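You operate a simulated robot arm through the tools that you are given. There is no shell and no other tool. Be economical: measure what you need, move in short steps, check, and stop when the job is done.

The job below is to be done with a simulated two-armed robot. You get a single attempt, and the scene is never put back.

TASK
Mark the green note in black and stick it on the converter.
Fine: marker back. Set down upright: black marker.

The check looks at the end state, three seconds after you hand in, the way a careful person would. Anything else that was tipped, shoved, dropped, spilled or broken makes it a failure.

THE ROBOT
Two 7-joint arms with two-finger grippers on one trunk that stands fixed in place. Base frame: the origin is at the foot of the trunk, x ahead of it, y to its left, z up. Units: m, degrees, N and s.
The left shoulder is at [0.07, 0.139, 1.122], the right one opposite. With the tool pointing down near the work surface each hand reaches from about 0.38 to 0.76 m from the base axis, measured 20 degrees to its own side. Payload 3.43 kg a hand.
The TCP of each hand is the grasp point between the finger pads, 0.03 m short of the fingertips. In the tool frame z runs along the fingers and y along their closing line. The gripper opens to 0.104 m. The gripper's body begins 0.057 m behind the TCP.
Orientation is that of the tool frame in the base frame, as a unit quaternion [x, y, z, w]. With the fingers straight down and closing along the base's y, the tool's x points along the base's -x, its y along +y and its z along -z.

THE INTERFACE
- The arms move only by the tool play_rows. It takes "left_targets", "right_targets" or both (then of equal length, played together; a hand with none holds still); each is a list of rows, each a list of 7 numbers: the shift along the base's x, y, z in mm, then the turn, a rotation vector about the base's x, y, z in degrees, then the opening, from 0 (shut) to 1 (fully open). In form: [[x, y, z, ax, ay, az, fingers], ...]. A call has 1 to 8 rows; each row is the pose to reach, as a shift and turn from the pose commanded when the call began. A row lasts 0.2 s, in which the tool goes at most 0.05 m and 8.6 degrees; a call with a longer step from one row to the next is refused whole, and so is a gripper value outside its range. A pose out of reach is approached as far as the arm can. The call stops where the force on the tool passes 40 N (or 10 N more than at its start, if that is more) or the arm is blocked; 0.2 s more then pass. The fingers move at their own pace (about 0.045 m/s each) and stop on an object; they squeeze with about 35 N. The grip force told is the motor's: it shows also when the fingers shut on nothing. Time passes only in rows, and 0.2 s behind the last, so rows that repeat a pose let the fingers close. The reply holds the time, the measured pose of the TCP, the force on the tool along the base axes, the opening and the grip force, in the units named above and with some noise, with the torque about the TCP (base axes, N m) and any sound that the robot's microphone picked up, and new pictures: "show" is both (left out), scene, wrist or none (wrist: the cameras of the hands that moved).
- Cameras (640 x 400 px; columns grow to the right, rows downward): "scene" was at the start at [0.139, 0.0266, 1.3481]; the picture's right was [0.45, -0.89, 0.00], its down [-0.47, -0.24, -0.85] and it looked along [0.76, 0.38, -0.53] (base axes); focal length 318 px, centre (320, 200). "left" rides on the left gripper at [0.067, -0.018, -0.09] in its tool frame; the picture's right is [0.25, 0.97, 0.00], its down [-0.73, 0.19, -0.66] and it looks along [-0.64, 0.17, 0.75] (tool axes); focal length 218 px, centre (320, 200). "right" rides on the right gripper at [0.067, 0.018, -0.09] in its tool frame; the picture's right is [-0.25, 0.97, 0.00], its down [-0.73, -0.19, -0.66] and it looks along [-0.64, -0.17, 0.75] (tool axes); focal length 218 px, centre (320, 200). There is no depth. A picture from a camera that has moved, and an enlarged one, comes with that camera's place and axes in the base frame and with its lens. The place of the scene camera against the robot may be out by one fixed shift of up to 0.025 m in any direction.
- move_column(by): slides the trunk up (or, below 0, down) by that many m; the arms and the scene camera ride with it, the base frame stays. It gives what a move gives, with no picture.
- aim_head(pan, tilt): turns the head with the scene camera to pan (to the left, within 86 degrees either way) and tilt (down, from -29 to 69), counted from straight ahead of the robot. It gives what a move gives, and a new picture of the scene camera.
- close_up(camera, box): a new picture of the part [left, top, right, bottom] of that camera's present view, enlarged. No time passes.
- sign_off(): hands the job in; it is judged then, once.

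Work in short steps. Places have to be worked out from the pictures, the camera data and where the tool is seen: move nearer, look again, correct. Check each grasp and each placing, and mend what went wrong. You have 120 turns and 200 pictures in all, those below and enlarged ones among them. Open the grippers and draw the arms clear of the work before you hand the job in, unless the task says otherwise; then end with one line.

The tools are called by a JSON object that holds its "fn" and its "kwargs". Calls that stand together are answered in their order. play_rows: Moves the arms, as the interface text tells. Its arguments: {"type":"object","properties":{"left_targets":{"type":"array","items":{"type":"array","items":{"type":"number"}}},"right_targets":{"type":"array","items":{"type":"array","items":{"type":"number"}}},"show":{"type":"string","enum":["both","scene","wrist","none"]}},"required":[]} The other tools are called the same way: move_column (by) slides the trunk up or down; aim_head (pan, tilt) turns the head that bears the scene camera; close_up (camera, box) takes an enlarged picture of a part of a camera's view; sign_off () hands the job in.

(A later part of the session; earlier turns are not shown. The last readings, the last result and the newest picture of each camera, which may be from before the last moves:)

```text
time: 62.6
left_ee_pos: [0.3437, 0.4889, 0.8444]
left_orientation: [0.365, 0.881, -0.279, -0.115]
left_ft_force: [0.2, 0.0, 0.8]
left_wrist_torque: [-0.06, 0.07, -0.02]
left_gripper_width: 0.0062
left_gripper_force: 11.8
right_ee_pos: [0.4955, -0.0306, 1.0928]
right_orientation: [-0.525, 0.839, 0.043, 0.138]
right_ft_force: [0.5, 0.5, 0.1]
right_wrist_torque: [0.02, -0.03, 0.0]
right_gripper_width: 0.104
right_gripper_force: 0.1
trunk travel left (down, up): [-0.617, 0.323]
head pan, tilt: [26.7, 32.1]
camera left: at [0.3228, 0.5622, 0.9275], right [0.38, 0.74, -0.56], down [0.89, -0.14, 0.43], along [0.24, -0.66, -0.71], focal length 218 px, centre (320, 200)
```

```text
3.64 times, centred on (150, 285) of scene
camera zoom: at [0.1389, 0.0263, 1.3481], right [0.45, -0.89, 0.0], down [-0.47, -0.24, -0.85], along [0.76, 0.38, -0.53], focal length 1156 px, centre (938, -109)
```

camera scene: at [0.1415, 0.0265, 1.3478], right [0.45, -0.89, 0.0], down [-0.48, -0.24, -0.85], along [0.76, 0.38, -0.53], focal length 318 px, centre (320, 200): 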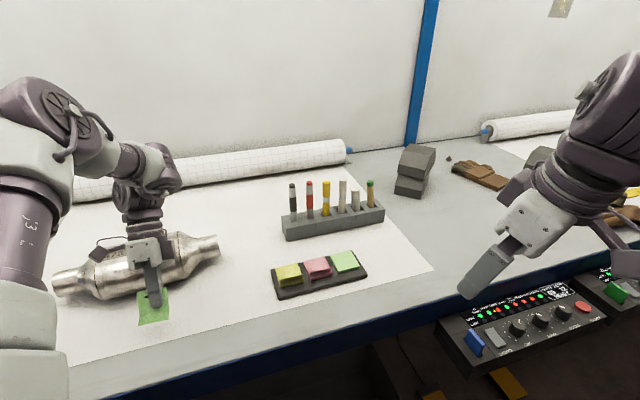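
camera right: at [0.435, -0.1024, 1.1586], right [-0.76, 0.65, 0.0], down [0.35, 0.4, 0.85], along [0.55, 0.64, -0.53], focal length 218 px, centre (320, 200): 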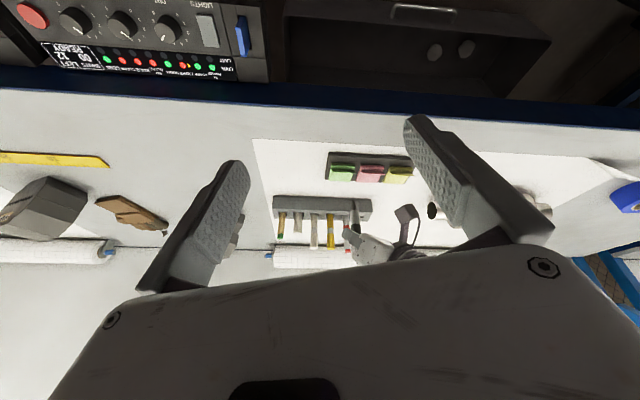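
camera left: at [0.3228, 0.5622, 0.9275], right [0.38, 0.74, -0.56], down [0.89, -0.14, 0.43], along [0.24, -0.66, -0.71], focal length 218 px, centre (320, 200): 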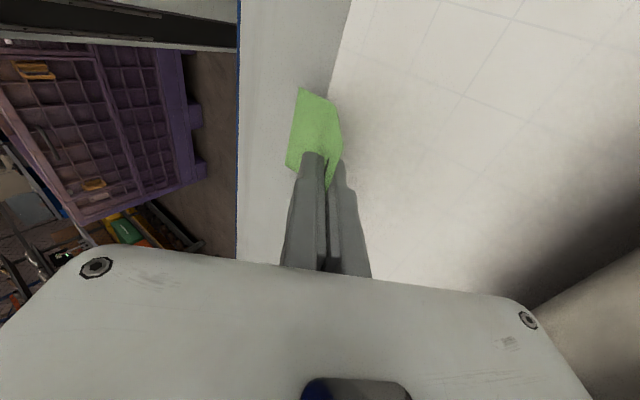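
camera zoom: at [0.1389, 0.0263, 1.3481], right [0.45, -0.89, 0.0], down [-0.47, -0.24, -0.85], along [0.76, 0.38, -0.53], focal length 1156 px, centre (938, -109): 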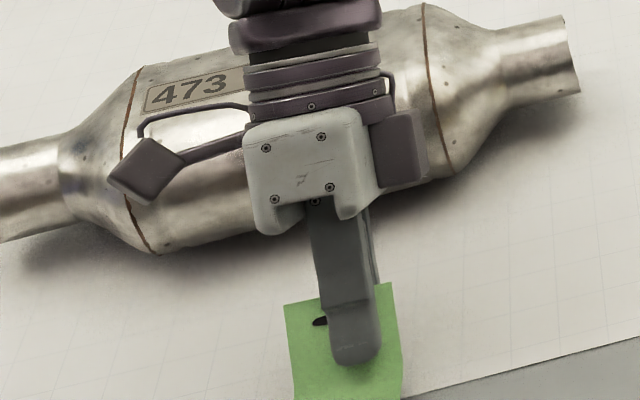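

The note's fold is near the table. I open the fingers and withdraw along the finger direction, so the sheet drops flat.

{"fn": "play_rows", "kwargs": {"left_targets": [[0, 0, 0, 0, 0, 0, 0.12], [0, 0, 0, 0, 0, 0, 0.2], [4, 4, 9, 0, 0, 0, 0.2], [10, 10, 21, 0, 0, 0, 0.2], [18, 18, 40, 0, 0, 0, 0.2], [26, 26, 65, 0, 0, 0, 0.2], [26, 26, 95, 0, 0, 0, 0.2]], "show": "wrist"}}

{"fn": "close_up", "kwargs": {"camera": "scene", "box": [90, 250, 210, 360]}}

```text
time: 64.2
left_ee_pos: [0.3704, 0.5151, 0.941]
left_orientation: [0.364, 0.881, -0.278, -0.114]
left_ft_force: [-1.0, -0.2, -0.2]
left_wrist_torque: [0.02, -0.02, 0.01]
left_gripper_width: 0.0209
left_gripper_force: 0.1
right_ee_pos: [0.4954, -0.0311, 1.0932]
right_orientation: [-0.525, 0.839, 0.044, 0.138]
right_ft_force: [0.2, -0.1, -0.5]
right_wrist_torque: [0.03, -0.03, 0.0]
right_gripper_width: 0.1041
right_gripper_force: 0.2
trunk travel left (down, up): [-0.617, 0.323]
head pan, tilt: [26.7, 32.1]
camera left: at [0.3481, 0.5878, 1.0235], right [0.38, 0.74, -0.55], down [0.89, -0.14, 0.43], along [0.24, -0.66, -0.71], focal length 218 px, centre (320, 200)
```

left: 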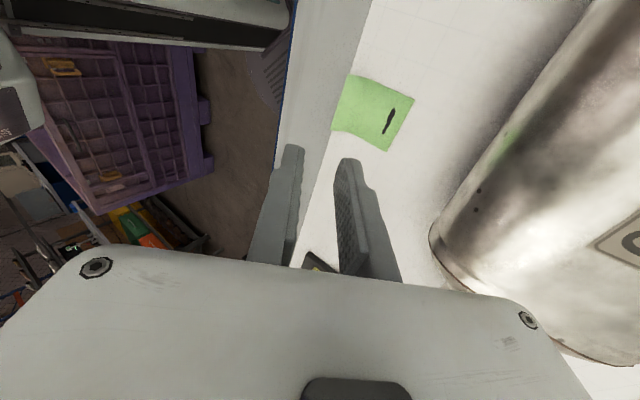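

```text
3.64 times, centred on (150, 305) of scene
camera zoom: at [0.1382, 0.0254, 1.3481], right [0.45, -0.89, 0.0], down [-0.47, -0.24, -0.85], along [0.76, 0.38, -0.53], focal length 1156 px, centre (938, -182)
```

zoom: 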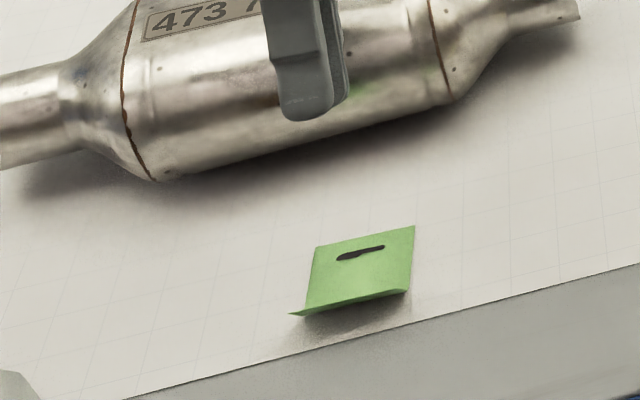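

The note now lies flat, marked side up, with its flap curled up toward me. I enlarge it to measure the flap.

{"fn": "close_up", "kwargs": {"camera": "left", "box": [310, 60, 430, 170]}}

{"fn": "close_up", "kwargs": {"camera": "scene", "box": [140, 300, 200, 345]}}

```text
3.64 times, centred on (370, 115) of left
camera zoom: at [0.3481, 0.5878, 1.0235], right [0.38, 0.74, -0.55], down [0.89, -0.14, 0.43], along [0.24, -0.66, -0.71], focal length 794 px, centre (138, 509)
```

zoom: 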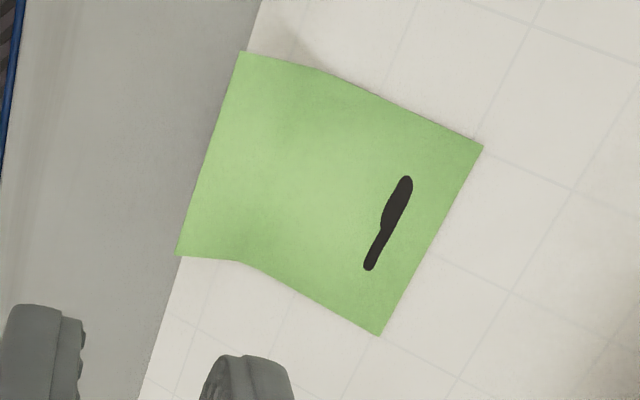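

```text
8.89 times, centred on (170, 322) of scene
camera zoom: at [0.1382, 0.0254, 1.3481], right [0.45, -0.89, 0.0], down [-0.47, -0.24, -0.85], along [0.76, 0.38, -0.53], focal length 2827 px, centre (1653, -889)
```

zoom: 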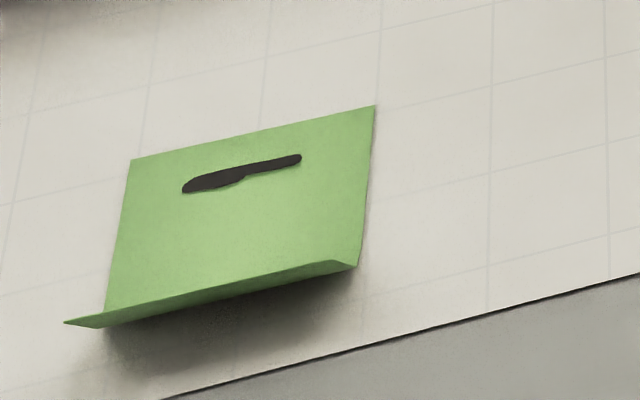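

Flap: hinge mid (0.335,0.482,0.80), edge mid about (0.3245,0.471,0.819). For this near reach I raise the trunk 8 cm, which lifts everything clear and eases the arm's limits.

{"fn": "move_column", "kwargs": {"by": 0.08}}

```text
time: 65.4
left_ee_pos: [0.3695, 0.5157, 1.0187]
left_orientation: [0.364, 0.881, -0.278, -0.117]
left_ft_force: [-0.5, -0.1, -0.5]
left_wrist_torque: [0.03, 0.01, 0.02]
left_gripper_width: 0.0208
left_gripper_force: 0.1
right_ee_pos: [0.4964, -0.0302, 1.1733]
right_orientation: [-0.524, 0.839, 0.043, 0.138]
right_ft_force: [0.4, 0.1, -0.4]
right_wrist_torque: [-0.02, 0.0, 0.01]
right_gripper_width: 0.1042
right_gripper_force: 0.1
trunk travel left (down, up): [-0.697, 0.243]
head pan, tilt: [26.7, 32.1]
```

I roll the hand back to the 32° forward lean and move to a pre-grasp above and in front of the flap.

{"fn": "play_rows", "kwargs": {"left_targets": [[-10, -10, 0, 5.92, -5.92, 0, 0.2], [-20, -20, -5, 11.85, -11.85, 0, 0.2], [-30, -30, -15, 17.8, -17.8, 0, 0.2], [-40, -40, -30, 23.7, -23.7, 0, 0.16], [-50, -50, -45, 29.6, -29.6, 0, 0.16], [-58, -58, -65, 35.5, -35.5, 0, 0.16], [-65, -65, -85, 41.5, -41.5, 0, 0.16], [-71, -71, -105, 47.4, -47.4, 0, 0.16]], "show": "wrist"}}

{"fn": "close_up", "kwargs": {"camera": "left", "box": [280, 60, 420, 180]}}

```text
time: 67.2
left_ee_pos: [0.3305, 0.4596, 0.9304]
left_orientation: [0.368, 0.888, 0.254, 0.104]
left_ft_force: [0.2, -0.3, 0.5]
left_wrist_torque: [0.02, 0.06, 0.0]
left_gripper_width: 0.0165
left_gripper_force: 0.0
left hand out of reach, approached as far as the arm can: row 8
right_ee_pos: [0.4981, -0.032, 1.172]
right_orientation: [-0.525, 0.839, 0.045, 0.138]
right_ft_force: [1.7, -0.2, 0.2]
right_wrist_torque: [0.04, 0.05, 0.05]
right_gripper_width: 0.1041
right_gripper_force: 0.0
trunk travel left (down, up): [-0.697, 0.243]
head pan, tilt: [26.7, 32.1]
camera left: at [0.2395, 0.463, 0.9969], right [0.4, 0.76, 0.51], down [0.39, -0.65, 0.66], along [0.83, -0.06, -0.55], focal length 218 px, centre (320, 200)
```

left: 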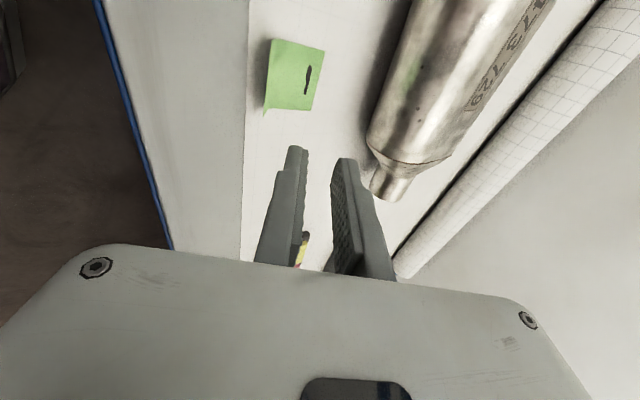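

```text
3.33 times, centred on (350, 120) of left
camera zoom: at [0.2395, 0.463, 0.9969], right [0.4, 0.76, 0.51], down [0.39, -0.65, 0.66], along [0.83, -0.06, -0.55], focal length 728 px, centre (220, 467)
```

zoom: 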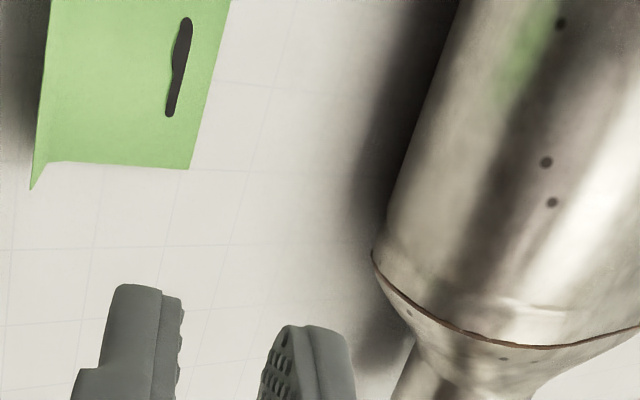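

The reach inward is limited at this height. I lower while edging inward and see whether the limit relaxes.

{"fn": "play_rows", "kwargs": {"left_targets": [[-5, -2, -15, 0, 0, 0, 0.16], [-12, -6, -30, 0, 0, 0, 0.16], [-22, -9, -45, 0, 0, 0, 0.16], [-28, -12, -50, 0, 0, 0, 0.16], [-28, -12, -50, 0, 0, 0, 0.16]], "show": "wrist"}}

{"fn": "close_up", "kwargs": {"camera": "left", "box": [270, 60, 410, 180]}}

```text
time: 68.4
left_ee_pos: [0.3013, 0.4486, 0.8802]
left_orientation: [0.367, 0.889, 0.255, 0.105]
left_ft_force: [0.0, -0.3, 0.3]
left_wrist_torque: [0.05, -0.01, -0.01]
left_gripper_width: 0.0164
left_gripper_force: 0.0
right_ee_pos: [0.4955, -0.0303, 1.1726]
right_orientation: [-0.524, 0.839, 0.043, 0.137]
right_ft_force: [-0.7, 1.1, 0.0]
right_wrist_torque: [-0.03, -0.05, 0.01]
right_gripper_width: 0.1041
right_gripper_force: 0.1
trunk travel left (down, up): [-0.697, 0.243]
head pan, tilt: [26.7, 32.1]
camera left: at [0.2095, 0.4519, 0.9472], right [0.4, 0.76, 0.51], down [0.38, -0.65, 0.66], along [0.83, -0.07, -0.55], focal length 218 px, centre (320, 200)
```

left: 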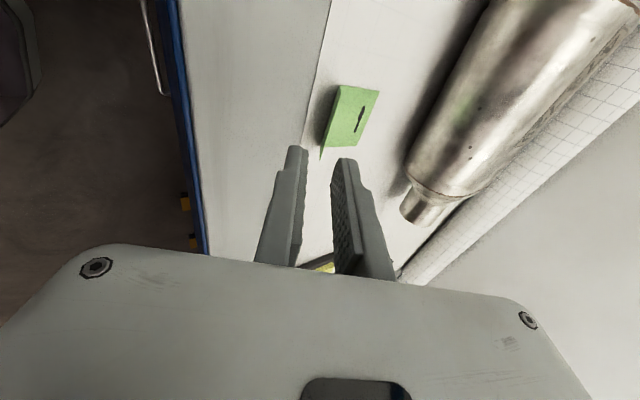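

```text
3.33 times, centred on (340, 120) of left
camera zoom: at [0.2095, 0.4519, 0.9472], right [0.4, 0.76, 0.51], down [0.38, -0.65, 0.66], along [0.83, -0.07, -0.55], focal length 728 px, centre (253, 467)
```

zoom: 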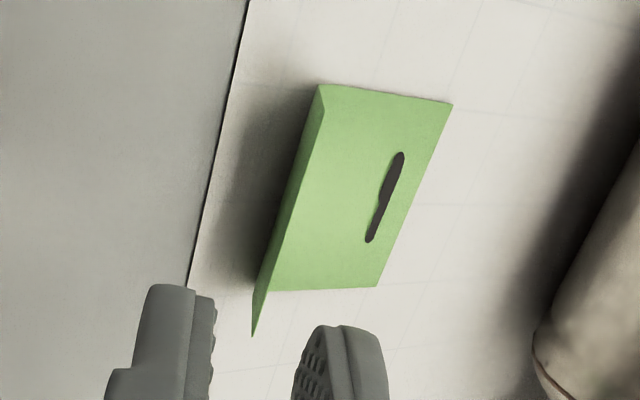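

With both views combined, the table is at z≈0.81 and the flap edge mid is at (0.3265,0.480,0.830). I shift to line up and go halfway, then check.

{"fn": "play_rows", "kwargs": {"left_targets": [[5, 9, 0, 0, 0, 0, 0.18], [9, 13, -9, 0, 0, 0, 0.18], [12, 16, -16, 0, 0, 0, 0.18], [12, 16, -16, 0, 0, 0, 0.18]], "show": "wrist"}}

{"fn": "close_up", "kwargs": {"camera": "left", "box": [270, 80, 390, 190]}}

```text
time: 69.4
left_ee_pos: [0.3131, 0.465, 0.865]
left_orientation: [0.368, 0.888, 0.255, 0.106]
left_ft_force: [0.2, 0.6, 0.3]
left_wrist_torque: [-0.01, -0.01, -0.02]
left_gripper_width: 0.0184
left_gripper_force: 0.1
right_ee_pos: [0.4963, -0.0293, 1.1725]
right_orientation: [-0.525, 0.839, 0.043, 0.137]
right_ft_force: [0.6, 0.2, 0.2]
right_wrist_torque: [-0.03, -0.02, -0.01]
right_gripper_width: 0.104
right_gripper_force: 0.0
trunk travel left (down, up): [-0.697, 0.243]
head pan, tilt: [26.7, 32.1]
camera left: at [0.2213, 0.4685, 0.9312], right [0.4, 0.76, 0.51], down [0.38, -0.65, 0.66], along [0.83, -0.07, -0.55], focal length 218 px, centre (320, 200)
```

left: 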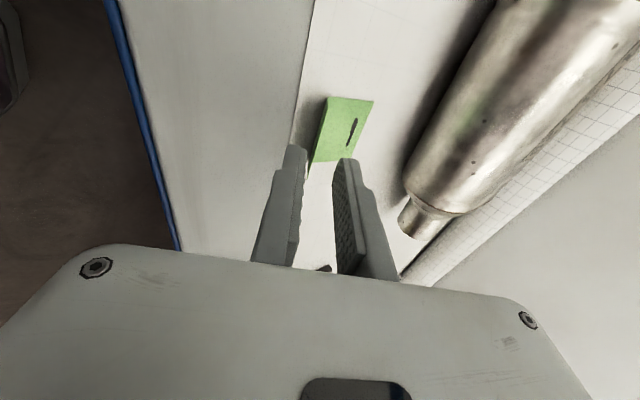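

```text
3.64 times, centred on (330, 135) of left
camera zoom: at [0.2213, 0.4685, 0.9312], right [0.4, 0.76, 0.51], down [0.38, -0.65, 0.66], along [0.83, -0.07, -0.55], focal length 794 px, centre (284, 436)
```

zoom: 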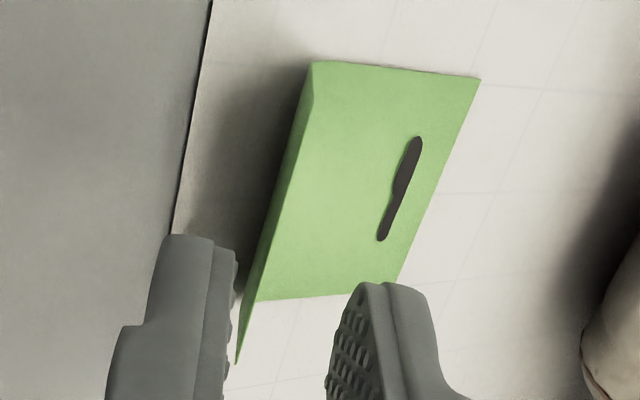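

The flap is 2 mm toward the front finger, so I correct for that while advancing the last 20 mm, then close.

{"fn": "play_rows", "kwargs": {"left_targets": [[2, 2, -7, 0, 0, 0, 0.18], [5, 5, -13, 0, 0, 0, 0.18], [6, 6, -16.5, 0, 0, 0, 0.18], [6, 6, -16.5, 0, 0, 0, 0.18]], "show": "wrist"}}

{"fn": "close_up", "kwargs": {"camera": "left", "box": [270, 80, 390, 190]}}

```text
time: 70.4
left_ee_pos: [0.3194, 0.4724, 0.849]
left_orientation: [0.367, 0.889, 0.255, 0.105]
left_ft_force: [-0.1, -0.2, -0.3]
left_wrist_torque: [-0.01, -0.01, -0.01]
left_gripper_width: 0.0186
left_gripper_force: 0.1
right_ee_pos: [0.4946, -0.0298, 1.1717]
right_orientation: [-0.525, 0.839, 0.043, 0.137]
right_ft_force: [0.7, -1.0, -0.9]
right_wrist_torque: [-0.01, 0.02, 0.0]
right_gripper_width: 0.1039
right_gripper_force: 0.1
trunk travel left (down, up): [-0.697, 0.243]
head pan, tilt: [26.7, 32.1]
camera left: at [0.2278, 0.4748, 0.9144], right [0.4, 0.76, 0.51], down [0.38, -0.65, 0.66], along [0.83, -0.07, -0.55], focal length 218 px, centre (320, 200)
```

left: 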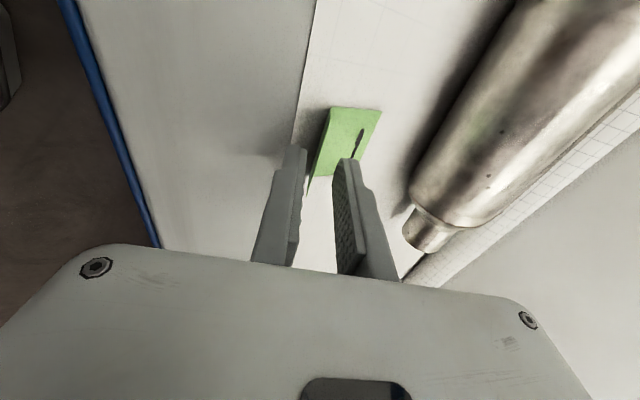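

```text
3.64 times, centred on (330, 135) of left
camera zoom: at [0.2278, 0.4748, 0.9144], right [0.4, 0.76, 0.51], down [0.38, -0.65, 0.66], along [0.83, -0.07, -0.55], focal length 794 px, centre (284, 436)
```

zoom: 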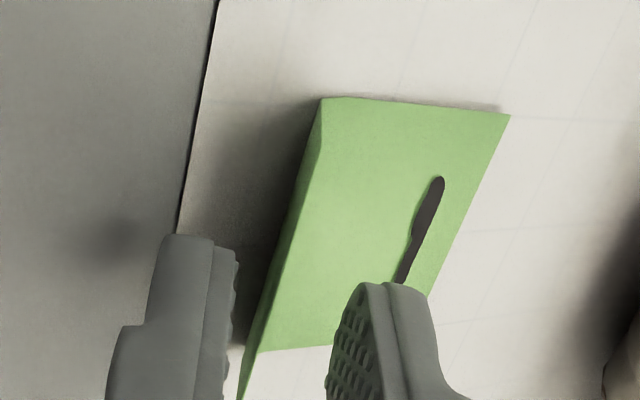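

The flap is between the finger tips. I close partway, advance 4 mm deeper along the flap, then close fully.

{"fn": "play_rows", "kwargs": {"left_targets": [[0, 0, -1, 0, 0, 0, 0.12], [0, 0, -1, 0, 0, 0, 0.1], [1.5, 1.5, -4, 0, 0, 0, 0.1], [1.5, 1.5, -4, 0, 0, 0, 0.05], [1.5, 1.5, -4, 0, 0, 0, 0], [1.5, 1.5, -4, 0, 0, 0, 0], [1.5, 1.5, -4, 0, 0, 0, 0]], "show": "wrist"}}

{"fn": "close_up", "kwargs": {"camera": "left", "box": [270, 80, 390, 190]}}

```text
time: 72.0
left_ee_pos: [0.3214, 0.473, 0.8438]
left_orientation: [0.367, 0.888, 0.255, 0.106]
left_ft_force: [0.8, 0.9, -0.4]
left_wrist_torque: [0.04, 0.01, 0.0]
left_gripper_width: 0.0001
left_gripper_force: 12.1
right_ee_pos: [0.4958, -0.0314, 1.1722]
right_orientation: [-0.525, 0.839, 0.043, 0.137]
right_ft_force: [-0.1, -0.2, -0.3]
right_wrist_torque: [0.04, 0.0, 0.02]
right_gripper_width: 0.1043
right_gripper_force: 0.0
trunk travel left (down, up): [-0.697, 0.243]
head pan, tilt: [26.7, 32.1]
camera left: at [0.2294, 0.4759, 0.9107], right [0.4, 0.76, 0.51], down [0.39, -0.65, 0.66], along [0.83, -0.07, -0.55], focal length 218 px, centre (320, 200)
```

left: 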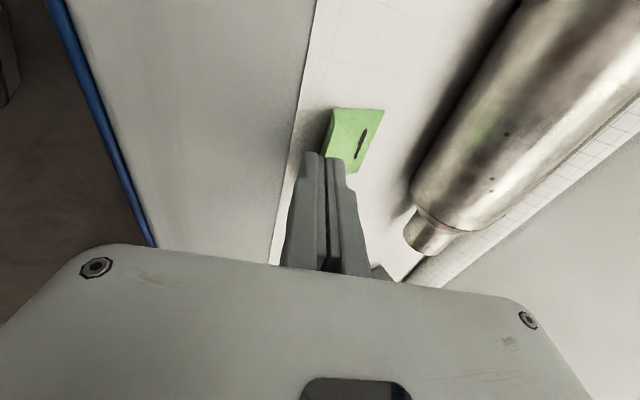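

```text
3.64 times, centred on (330, 135) of left
camera zoom: at [0.2294, 0.4759, 0.9107], right [0.4, 0.76, 0.51], down [0.39, -0.65, 0.66], along [0.83, -0.07, -0.55], focal length 794 px, centre (284, 436)
```

zoom: 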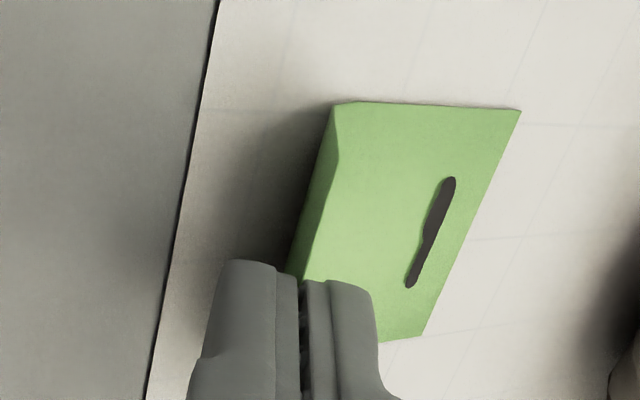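

The grip reads 12 N, which is the note's signature; empty fingers read 35 N. I lift gently to check.

{"fn": "play_rows", "kwargs": {"left_targets": [[0, 0, 8, 0, 0, 0, 0], [2, 2, 20, 0, 0, 0, 0], [6, 6, 40, 0, 0, 0, 0], [12, 12, 70, 0, 0, 0, 0], [20, 20, 100, 0, 0, 0, 0]], "show": "both"}}

{"fn": "close_up", "kwargs": {"camera": "left", "box": [260, 70, 420, 200]}}

{"fn": "close_up", "kwargs": {"camera": "scene", "box": [100, 250, 220, 360]}}

```text
time: 73.2
left_ee_pos: [0.3408, 0.4929, 0.9438]
left_orientation: [0.367, 0.888, 0.255, 0.104]
left_ft_force: [0.4, -0.5, 0.1]
left_wrist_torque: [0.01, -0.01, -0.01]
left_gripper_width: 0.0
left_gripper_force: 12.1
right_ee_pos: [0.4944, -0.0307, 1.1734]
right_orientation: [-0.525, 0.839, 0.043, 0.138]
right_ft_force: [-0.4, -0.6, 0.0]
right_wrist_torque: [-0.01, -0.01, 0.03]
right_gripper_width: 0.1042
right_gripper_force: 0.1
trunk travel left (down, up): [-0.697, 0.243]
head pan, tilt: [26.7, 32.1]
camera scene: at [0.1383, 0.0259, 1.4281], right [0.45, -0.89, 0.0], down [-0.47, -0.24, -0.85], along [0.76, 0.38, -0.53], focal length 318 px, centre (320, 200)
camera left: at [0.2487, 0.496, 1.0106], right [0.4, 0.76, 0.51], down [0.39, -0.65, 0.66], along [0.83, -0.07, -0.55], focal length 218 px, centre (320, 200)
```

scene: 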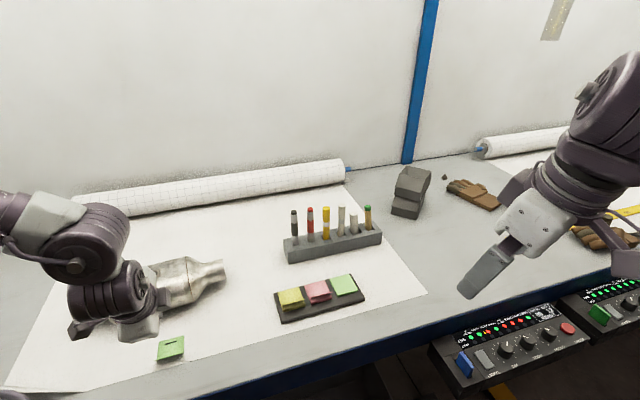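
left: 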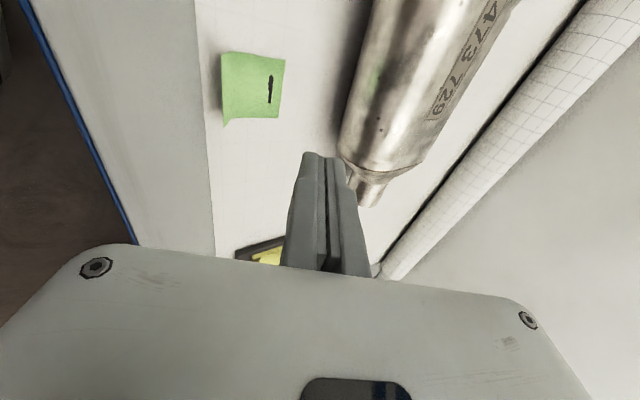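

```text
3.08 times, centred on (340, 135) of left
camera zoom: at [0.2487, 0.496, 1.0106], right [0.4, 0.76, 0.51], down [0.39, -0.65, 0.66], along [0.83, -0.07, -0.55], focal length 672 px, centre (258, 400)
```

zoom: 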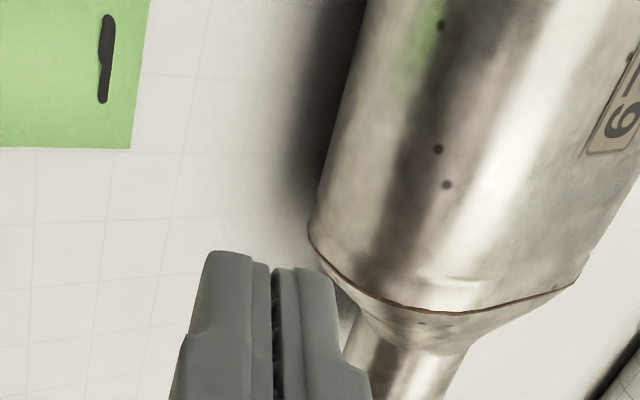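

```text
3.64 times, centred on (160, 305) of scene
camera zoom: at [0.1383, 0.0259, 1.4281], right [0.45, -0.89, 0.0], down [-0.47, -0.24, -0.85], along [0.76, 0.38, -0.53], focal length 1156 px, centre (902, -182)
```

zoom: 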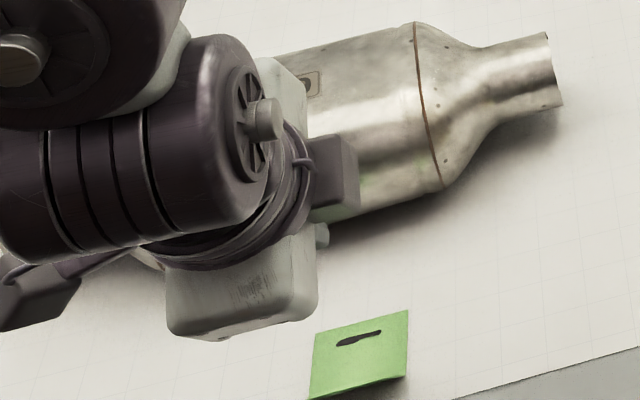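

The tips only grazed the flap and it stayed on the table, unmoved. I'll use the vertical-finger pinch that worked on the pad: straighten the hand, open to 42 mm and line up over the flap centre (0.334,0.486).

{"fn": "play_rows", "kwargs": {"left_targets": [[0, 0, 0, -5.65, 5.65, 0, 0.2], [-2, -2, -5, -11.3, 11.3, 0, 0.3], [-5, -5, -15, -16.95, 16.95, 0, 0.4], [-7, -7, -35, -22.6, 22.6, 0, 0.4], [-7, -7, -50, -22.6, 22.6, 0, 0.4], [-7, -7, -50, -22.6, 22.6, 0, 0.4]], "show": "wrist"}}

{"fn": "close_up", "kwargs": {"camera": "left", "box": [260, 60, 420, 190]}}

```text
time: 74.6
left_ee_pos: [0.3344, 0.4861, 0.8937]
left_orientation: [0.382, 0.924, 0.0, 0.0]
left_ft_force: [1.0, -0.3, 0.7]
left_wrist_torque: [-0.03, -0.01, 0.04]
left_gripper_width: 0.0416
left_gripper_force: 0.1
right_ee_pos: [0.4958, -0.0304, 1.1731]
right_orientation: [-0.525, 0.839, 0.043, 0.138]
right_ft_force: [0.0, 0.1, 0.8]
right_wrist_torque: [-0.01, 0.01, -0.02]
right_gripper_width: 0.1042
right_gripper_force: 0.0
trunk travel left (down, up): [-0.697, 0.243]
head pan, tilt: [26.7, 32.1]
camera left: at [0.2739, 0.5209, 0.9832], right [0.5, 0.86, 0.0], down [0.65, -0.38, 0.66], along [0.57, -0.33, -0.75], focal length 218 px, centre (320, 200)
```

left: 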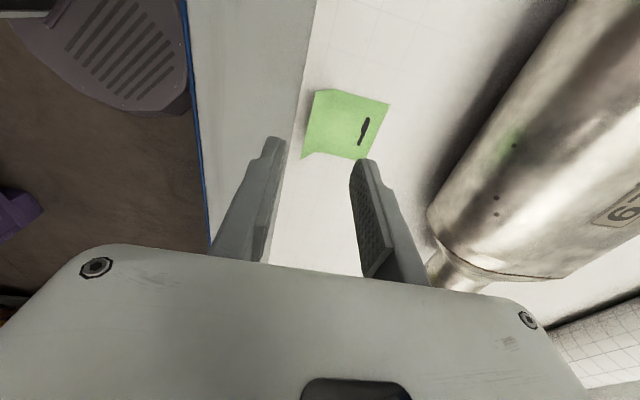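

```text
3.08 times, centred on (340, 125) of left
camera zoom: at [0.2739, 0.5209, 0.9832], right [0.5, 0.86, 0.0], down [0.65, -0.38, 0.66], along [0.57, -0.33, -0.75], focal length 672 px, centre (258, 431)
```

zoom: 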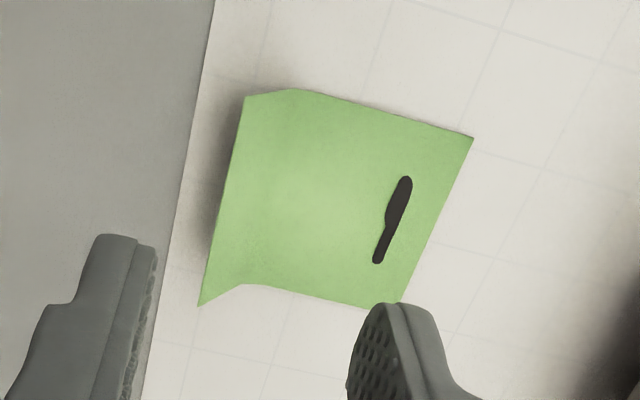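

The flap middle is 4 mm front of the finger plane. I correct and descend so the tips are about 3 mm above the table.

{"fn": "play_rows", "kwargs": {"left_targets": [[-3, -3, -12, 0, 0, 0, 0.4], [-3, -3, -28, 0, 0, 0, 0.4], [-3, -3, -42, 0, 0, 0, 0.4], [-3, -3, -50, 0, 0, 0, 0.4], [-3, -3, -50, 0, 0, 0, 0.4]], "show": "none"}}

{"fn": "close_up", "kwargs": {"camera": "left", "box": [260, 90, 420, 220]}}

{"fn": "close_up", "kwargs": {"camera": "scene", "box": [110, 280, 220, 370]}}

```text
time: 75.8
left_ee_pos: [0.3309, 0.4833, 0.8455]
left_orientation: [0.382, 0.924, 0.0, 0.0]
left_ft_force: [-0.2, 0.0, 0.4]
left_wrist_torque: [0.02, 0.02, 0.02]
left_gripper_width: 0.0416
left_gripper_force: 0.2
right_ee_pos: [0.4958, -0.03, 1.1731]
right_orientation: [-0.525, 0.839, 0.043, 0.137]
right_ft_force: [0.0, 0.2, -0.5]
right_wrist_torque: [-0.01, -0.02, 0.02]
right_gripper_width: 0.1041
right_gripper_force: 0.0
trunk travel left (down, up): [-0.697, 0.243]
head pan, tilt: [26.7, 32.1]
```

```text
3.08 times, centred on (340, 155) of left
camera zoom: at [0.2708, 0.5184, 0.9336], right [0.5, 0.86, 0.0], down [0.65, -0.38, 0.66], along [0.57, -0.33, -0.75], focal length 672 px, centre (258, 338)
```

zoom: 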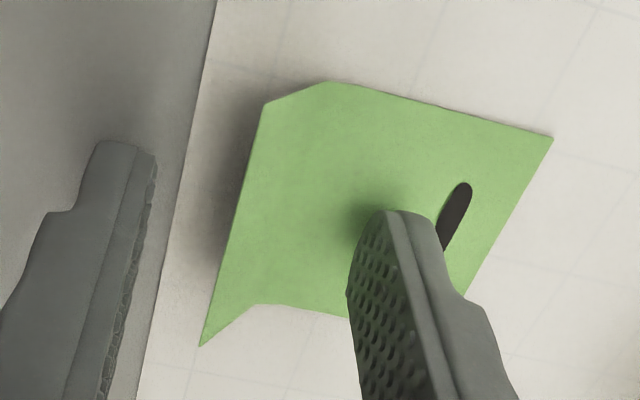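

```text
4.44 times, centred on (165, 325) of scene
camera zoom: at [0.139, 0.0265, 1.4281], right [0.45, -0.89, 0.0], down [-0.47, -0.24, -0.85], along [0.76, 0.38, -0.53], focal length 1414 px, centre (1009, -356)
```

zoom: 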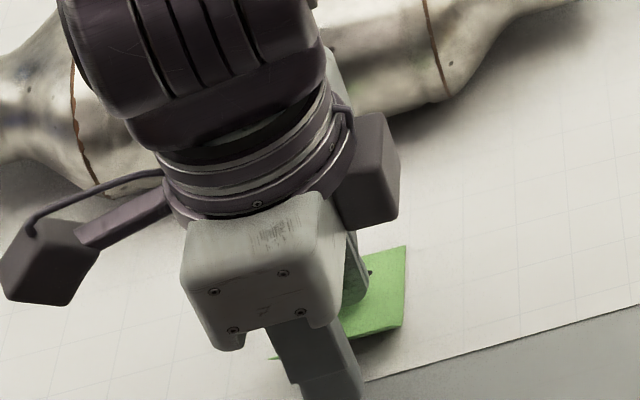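

The fingers straddle the flap symmetrically. I lower 2 mm and close.

{"fn": "play_rows", "kwargs": {"left_targets": [[0, 0, -2, 0, 0, 0, 0.4], [0, 0, -2, 0, 0, 0, 0.2], [0, 0, -2, 0, 0, 0, 0.05], [0, 0, -2, 0, 0, 0, 0], [0, 0, -2, 0, 0, 0, 0], [0, 0, -2, 0, 0, 0, 0]], "show": "none"}}

{"fn": "close_up", "kwargs": {"camera": "left", "box": [260, 90, 420, 220]}}

```text
time: 77.2
left_ee_pos: [0.3314, 0.483, 0.8423]
left_orientation: [0.382, 0.924, 0.0, -0.001]
left_ft_force: [0.1, -0.6, 0.2]
left_wrist_torque: [-0.05, 0.02, 0.01]
left_gripper_width: 0.0059
left_gripper_force: 11.9
right_ee_pos: [0.4956, -0.0289, 1.1735]
right_orientation: [-0.525, 0.839, 0.043, 0.137]
right_ft_force: [0.6, 0.1, -0.2]
right_wrist_torque: [0.01, 0.05, -0.01]
right_gripper_width: 0.1038
right_gripper_force: 0.1
trunk travel left (down, up): [-0.697, 0.243]
head pan, tilt: [26.7, 32.1]
```

```text
3.08 times, centred on (340, 155) of left
camera zoom: at [0.2711, 0.5183, 0.9314], right [0.5, 0.86, 0.0], down [0.65, -0.38, 0.66], along [0.57, -0.33, -0.75], focal length 672 px, centre (258, 338)
```

zoom: 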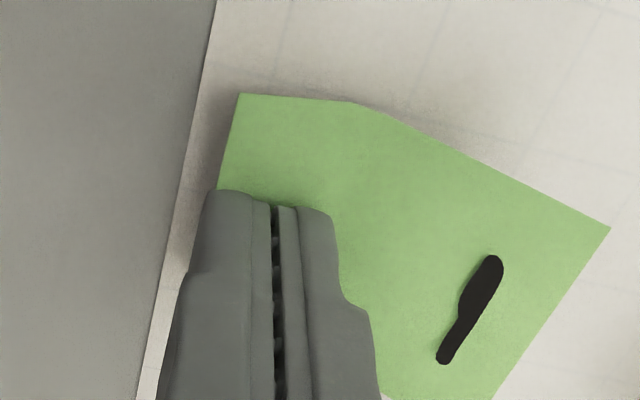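

Gripped: 5.9 mm and 12 N, as the first time. I lift it and look at how the sheet sits.

{"fn": "play_rows", "kwargs": {"left_targets": [[0, 0, 10, 0, 0, 0, 0], [0, 0, 30, 0, 0, 0, 0], [0, 0, 60, 0, 0, 0, 0], [5, 5, 95, 0, 0, 0, 0], [10, 10, 130, 0, 0, 0, 0]], "show": "both"}}

{"fn": "close_up", "kwargs": {"camera": "left", "box": [260, 90, 440, 220]}}

{"fn": "close_up", "kwargs": {"camera": "scene", "box": [90, 210, 210, 320]}}

```text
time: 78.4
left_ee_pos: [0.3402, 0.4916, 0.973]
left_orientation: [0.382, 0.924, 0.0, -0.001]
left_ft_force: [0.6, 0.1, 0.2]
left_wrist_torque: [0.0, -0.02, 0.0]
left_gripper_width: 0.006
left_gripper_force: 12.1
right_ee_pos: [0.4946, -0.0311, 1.1735]
right_orientation: [-0.525, 0.838, 0.044, 0.139]
right_ft_force: [0.2, -0.3, 0.6]
right_wrist_torque: [0.0, 0.01, 0.02]
right_gripper_width: 0.1042
right_gripper_force: 0.0
trunk travel left (down, up): [-0.697, 0.243]
head pan, tilt: [26.7, 32.1]
camera scene: at [0.1386, 0.0257, 1.4281], right [0.45, -0.89, 0.0], down [-0.47, -0.24, -0.85], along [0.76, 0.38, -0.53], focal length 318 px, centre (320, 200)
camera left: at [0.28, 0.5271, 1.062], right [0.5, 0.86, 0.0], down [0.65, -0.38, 0.66], along [0.57, -0.33, -0.75], focal length 218 px, centre (320, 200)
```

scene: 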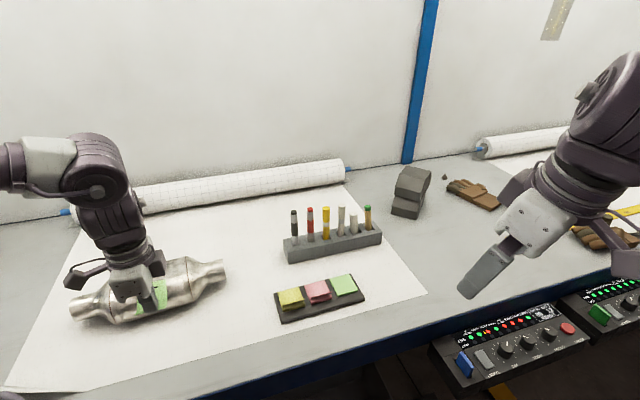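
left: 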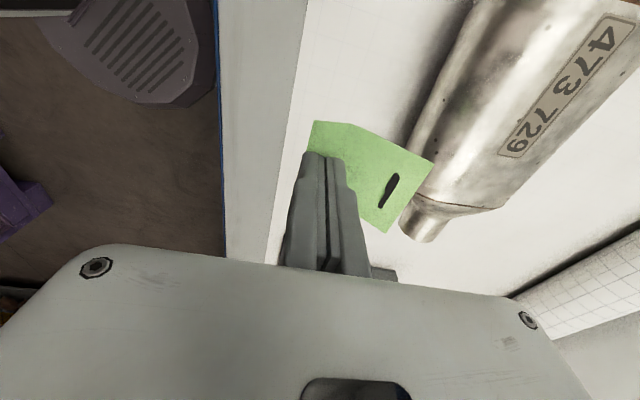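

```text
3.08 times, centred on (350, 155) of left
camera zoom: at [0.28, 0.5271, 1.062], right [0.5, 0.86, 0.0], down [0.65, -0.38, 0.66], along [0.57, -0.33, -0.75], focal length 672 px, centre (228, 338)
```

zoom: 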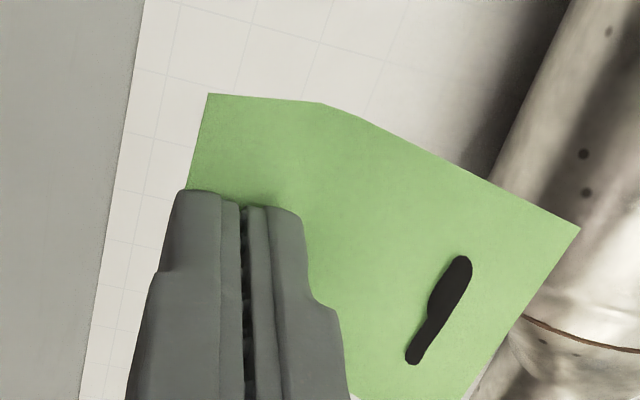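

```text
3.64 times, centred on (150, 265) of scene
camera zoom: at [0.1386, 0.0257, 1.4281], right [0.45, -0.89, 0.0], down [-0.47, -0.24, -0.85], along [0.76, 0.38, -0.53], focal length 1156 px, centre (938, -36)
```

zoom: 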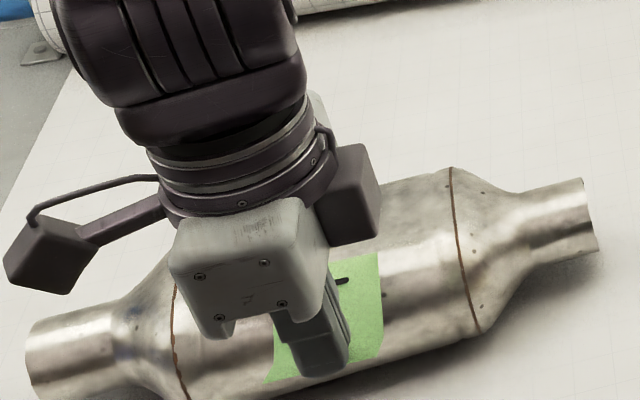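

The sheet's flat part slopes up 32° toward the converter, with the fingertips flush with its fold. Last time only the far edge touched: my contact data now put the converter's axis at z≈0.857. I lean the hand back 20° so the flat is nearly level, and hover over the clear right part of the top.

{"fn": "play_rows", "kwargs": {"left_targets": [[10, 5, 15, 0, 0, 0, 0], [30, 18, 25, -3.5, 3.5, 0, 0], [55, 33, 25, -7.1, 7.1, 0, 0], [75, 47, 20, -10.6, 10.6, 0, 0], [97, 62, 10, -14.14, 14.14, 0, 0], [97, 62, 0, -14.14, 14.14, 0, 0], [97, 62, 0, -14.14, 14.14, 0, 0]], "show": "both"}}

{"fn": "close_up", "kwargs": {"camera": "left", "box": [260, 70, 440, 220]}}

{"fn": "close_up", "kwargs": {"camera": "scene", "box": [90, 210, 240, 320]}}

```text
time: 80.0
left_ee_pos: [0.4384, 0.555, 0.9713]
left_orientation: [0.376, 0.91, -0.161, -0.066]
left_ft_force: [0.6, 0.0, 0.7]
left_wrist_torque: [-0.01, 0.01, 0.02]
left_gripper_width: 0.0059
left_gripper_force: 12.0
right_ee_pos: [0.495, -0.0306, 1.1726]
right_orientation: [-0.525, 0.839, 0.044, 0.137]
right_ft_force: [0.0, 0.2, -0.2]
right_wrist_torque: [-0.02, 0.01, -0.01]
right_gripper_width: 0.1038
right_gripper_force: 0.0
trunk travel left (down, up): [-0.697, 0.243]
head pan, tilt: [26.7, 32.1]
camera scene: at [0.1385, 0.0262, 1.4281], right [0.45, -0.89, 0.0], down [-0.47, -0.24, -0.85], along [0.76, 0.38, -0.53], focal length 318 px, centre (320, 200)
camera left: at [0.3996, 0.6123, 1.0622], right [0.46, 0.82, -0.33], down [0.8, -0.23, 0.55], along [0.38, -0.52, -0.77], focal length 218 px, centre (320, 200)
```

scene: 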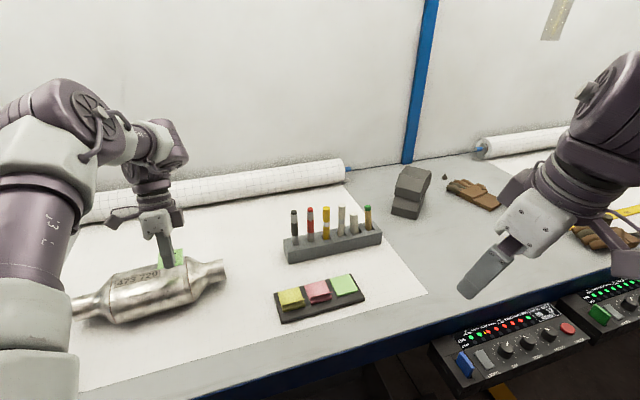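
left: 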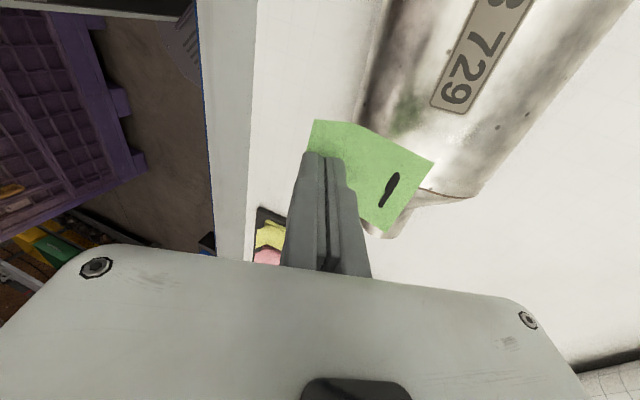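

```text
2.67 times, centred on (350, 145) of left
camera zoom: at [0.3996, 0.6123, 1.0622], right [0.46, 0.82, -0.33], down [0.8, -0.23, 0.55], along [0.38, -0.52, -0.77], focal length 582 px, centre (240, 347)
```

zoom: 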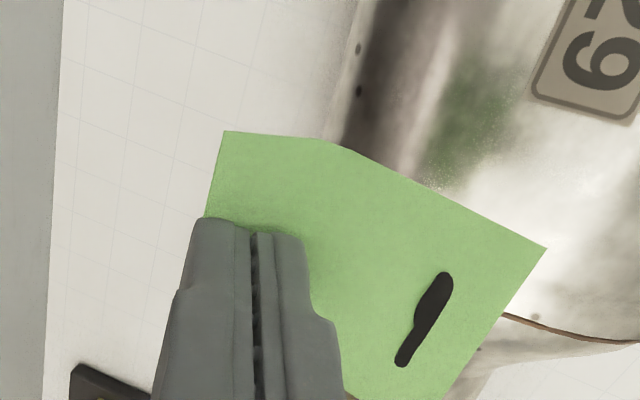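

```text
3.64 times, centred on (165, 265) of scene
camera zoom: at [0.1385, 0.0262, 1.4281], right [0.45, -0.89, 0.0], down [-0.47, -0.24, -0.85], along [0.76, 0.38, -0.53], focal length 1156 px, centre (884, -36)
```

zoom: 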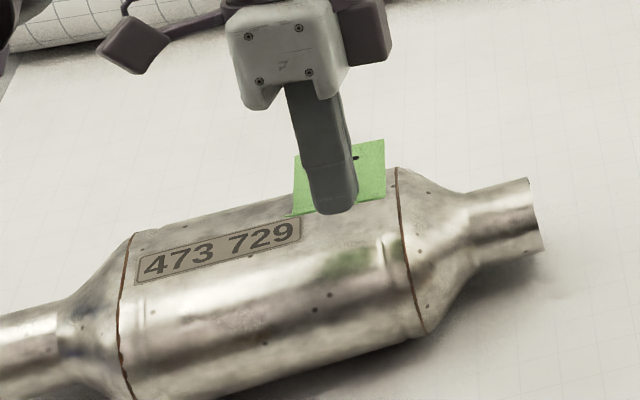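

The clear gap between the plate and the right seam is about as wide as the note. I shift 18 mm back along the axis to centre on it, and lower to about 1 cm above contact.

{"fn": "play_rows", "kwargs": {"left_targets": [[-5, 8, 0, 0, 0, 0, 0], [-10, 15, -5, 0, 0, 0, 0], [-10, 16, -15, 0, 0, 0, 0], [-9, 17, -25, 0, 0, 0, 0], [-9, 17, -25, 0, 0, 0, 0]], "show": "none"}}

{"fn": "close_up", "kwargs": {"camera": "left", "box": [260, 70, 440, 220]}}

{"fn": "close_up", "kwargs": {"camera": "scene", "box": [90, 210, 240, 320]}}

```text
time: 81.2
left_ee_pos: [0.4292, 0.5731, 0.9477]
left_orientation: [0.376, 0.91, -0.16, -0.067]
left_ft_force: [0.2, 0.1, 0.1]
left_wrist_torque: [0.0, -0.04, 0.01]
left_gripper_width: 0.0061
left_gripper_force: 12.0
right_ee_pos: [0.4944, -0.0298, 1.1731]
right_orientation: [-0.525, 0.839, 0.043, 0.138]
right_ft_force: [-0.1, -0.7, 0.4]
right_wrist_torque: [0.0, -0.02, -0.01]
right_gripper_width: 0.1042
right_gripper_force: 0.1
trunk travel left (down, up): [-0.697, 0.243]
head pan, tilt: [26.7, 32.1]
```

```text
2.67 times, centred on (350, 145) of left
camera zoom: at [0.3913, 0.6296, 1.0374], right [0.46, 0.82, -0.33], down [0.8, -0.23, 0.55], along [0.38, -0.52, -0.77], focal length 582 px, centre (240, 347)
```

zoom: 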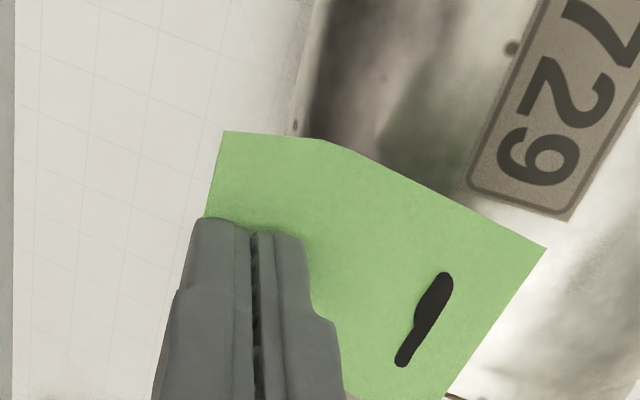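

```text
3.64 times, centred on (165, 265) of scene
camera zoom: at [0.139, 0.0265, 1.4281], right [0.45, -0.89, 0.0], down [-0.47, -0.24, -0.85], along [0.76, 0.38, -0.53], focal length 1156 px, centre (884, -36)
```

zoom: 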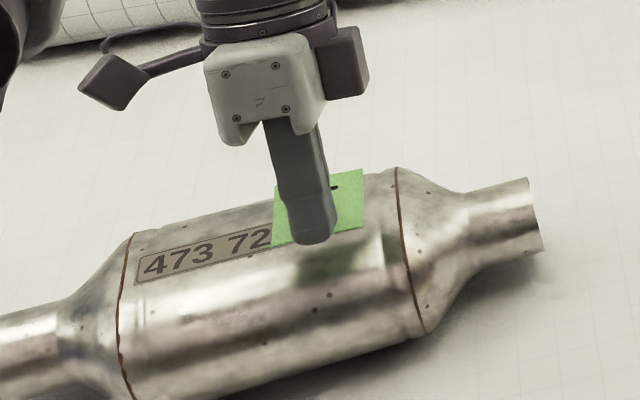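

The scene and wrist views together put the plate at z≈0.885, so the converter is oval and lower on top than I assumed. The free gap runs from a≈0.013 to 0.073. I shift 11 mm along the axis, level the sheet by 8° more, and come closer.

{"fn": "play_rows", "kwargs": {"left_targets": [[7, -1, 0, -2.8, 2.8, 0, 0], [14, -2, -5, -5.66, 5.66, 0, 0], [14, -2, -12, -5.66, 5.66, 0, 0], [14, -2, -18, -5.66, 5.66, 0, 0], [14, -2, -18, -5.66, 5.66, 0, 0]], "show": "none"}}

{"fn": "close_up", "kwargs": {"camera": "left", "box": [260, 70, 440, 220]}}

{"fn": "close_up", "kwargs": {"camera": "scene", "box": [90, 210, 240, 320]}}

```text
time: 82.4
left_ee_pos: [0.4368, 0.566, 0.947]
left_orientation: [0.37, 0.897, -0.224, -0.092]
left_ft_force: [-0.5, 0.1, 0.3]
left_wrist_torque: [0.01, -0.02, -0.02]
left_gripper_width: 0.006
left_gripper_force: 11.7
left hand out of reach, approached as far as the arm can: row 2, 3, 4, 5
right_ee_pos: [0.4961, -0.0288, 1.1739]
right_orientation: [-0.525, 0.839, 0.043, 0.138]
right_ft_force: [-0.1, 0.3, -0.7]
right_wrist_torque: [-0.02, -0.01, -0.01]
right_gripper_width: 0.1042
right_gripper_force: 0.1
trunk travel left (down, up): [-0.697, 0.243]
head pan, tilt: [26.7, 32.1]
```

```text
2.67 times, centred on (350, 145) of left
camera zoom: at [0.4079, 0.6305, 1.0341], right [0.42, 0.78, -0.45], down [0.85, -0.18, 0.49], along [0.3, -0.6, -0.74], focal length 582 px, centre (240, 347)
```

zoom: 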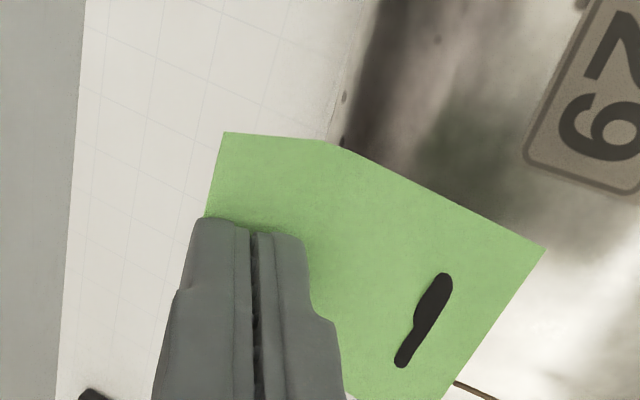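

```text
3.64 times, centred on (165, 265) of scene
camera zoom: at [0.1388, 0.0267, 1.4281], right [0.45, -0.89, 0.0], down [-0.47, -0.24, -0.85], along [0.76, 0.38, -0.53], focal length 1156 px, centre (884, -36)
```

zoom: 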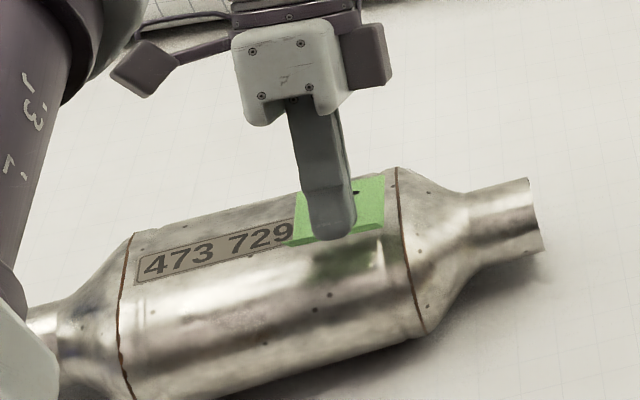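

The arm is at its lower limit with this lean. I raise the hand 25 mm and lower the trunk 50 mm, giving the arm room to press down.

{"fn": "play_rows", "kwargs": {"left_targets": [[3, 2, 12, 0, 0, 0, 0], [6, 5, 25, 0, 0, 0, 0], [6, 5, 25, 0, 0, 0, 0]], "show": "none"}}

{"fn": "move_column", "kwargs": {"by": -0.045}}

{"fn": "close_up", "kwargs": {"camera": "left", "box": [260, 70, 440, 220]}}

{"fn": "close_up", "kwargs": {"camera": "scene", "box": [90, 200, 240, 310]}}

```text
time: 83.2
left_ee_pos: [0.4441, 0.5692, 0.9726]
left_orientation: [0.372, 0.896, -0.223, -0.093]
left_ft_force: [0.0, 0.9, -0.5]
left_wrist_torque: [0.0, 0.0, 0.01]
left_gripper_width: 0.0058
left_gripper_force: 12.2
right_ee_pos: [0.4958, -0.0309, 1.1737]
right_orientation: [-0.525, 0.839, 0.043, 0.138]
right_ft_force: [0.2, -0.1, 0.7]
right_wrist_torque: [0.02, -0.01, 0.0]
right_gripper_width: 0.1042
right_gripper_force: 0.0
trunk travel left (down, up): [-0.697, 0.243]
head pan, tilt: [26.7, 32.1]
```

```text
time: 84.0
left_ee_pos: [0.4437, 0.5692, 0.9274]
left_orientation: [0.371, 0.896, -0.223, -0.093]
left_ft_force: [-0.4, -0.6, -0.2]
left_wrist_torque: [0.02, -0.03, -0.02]
left_gripper_width: 0.0062
left_gripper_force: 11.4
right_ee_pos: [0.4937, -0.0296, 1.1286]
right_orientation: [-0.525, 0.839, 0.043, 0.138]
right_ft_force: [0.0, 0.0, -0.2]
right_wrist_torque: [0.0, 0.01, -0.03]
right_gripper_width: 0.1042
right_gripper_force: 0.0
trunk travel left (down, up): [-0.652, 0.288]
head pan, tilt: [26.7, 32.1]
```

```text
2.67 times, centred on (350, 145) of left
camera zoom: at [0.4141, 0.635, 1.0145], right [0.42, 0.78, -0.45], down [0.85, -0.18, 0.49], along [0.3, -0.6, -0.74], focal length 582 px, centre (240, 347)
```

zoom: 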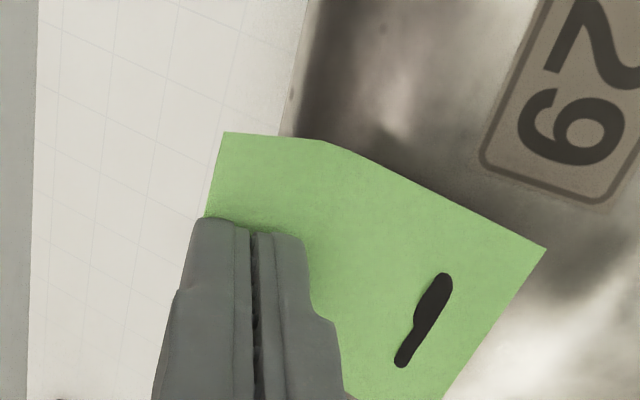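

```text
3.64 times, centred on (165, 255) of scene
camera zoom: at [0.1386, 0.0264, 1.3831], right [0.45, -0.89, 0.0], down [-0.47, -0.24, -0.85], along [0.76, 0.38, -0.53], focal length 1156 px, centre (884, 0)
```

zoom: 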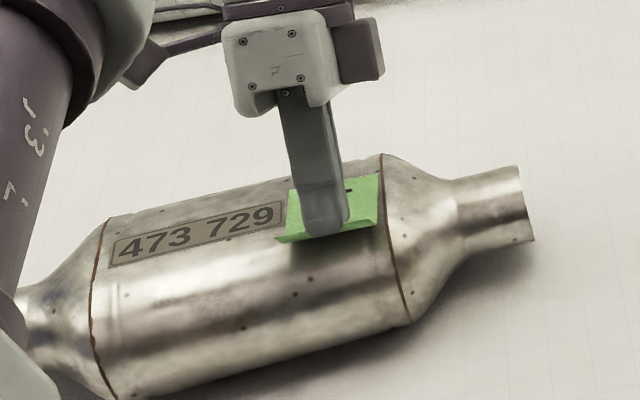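

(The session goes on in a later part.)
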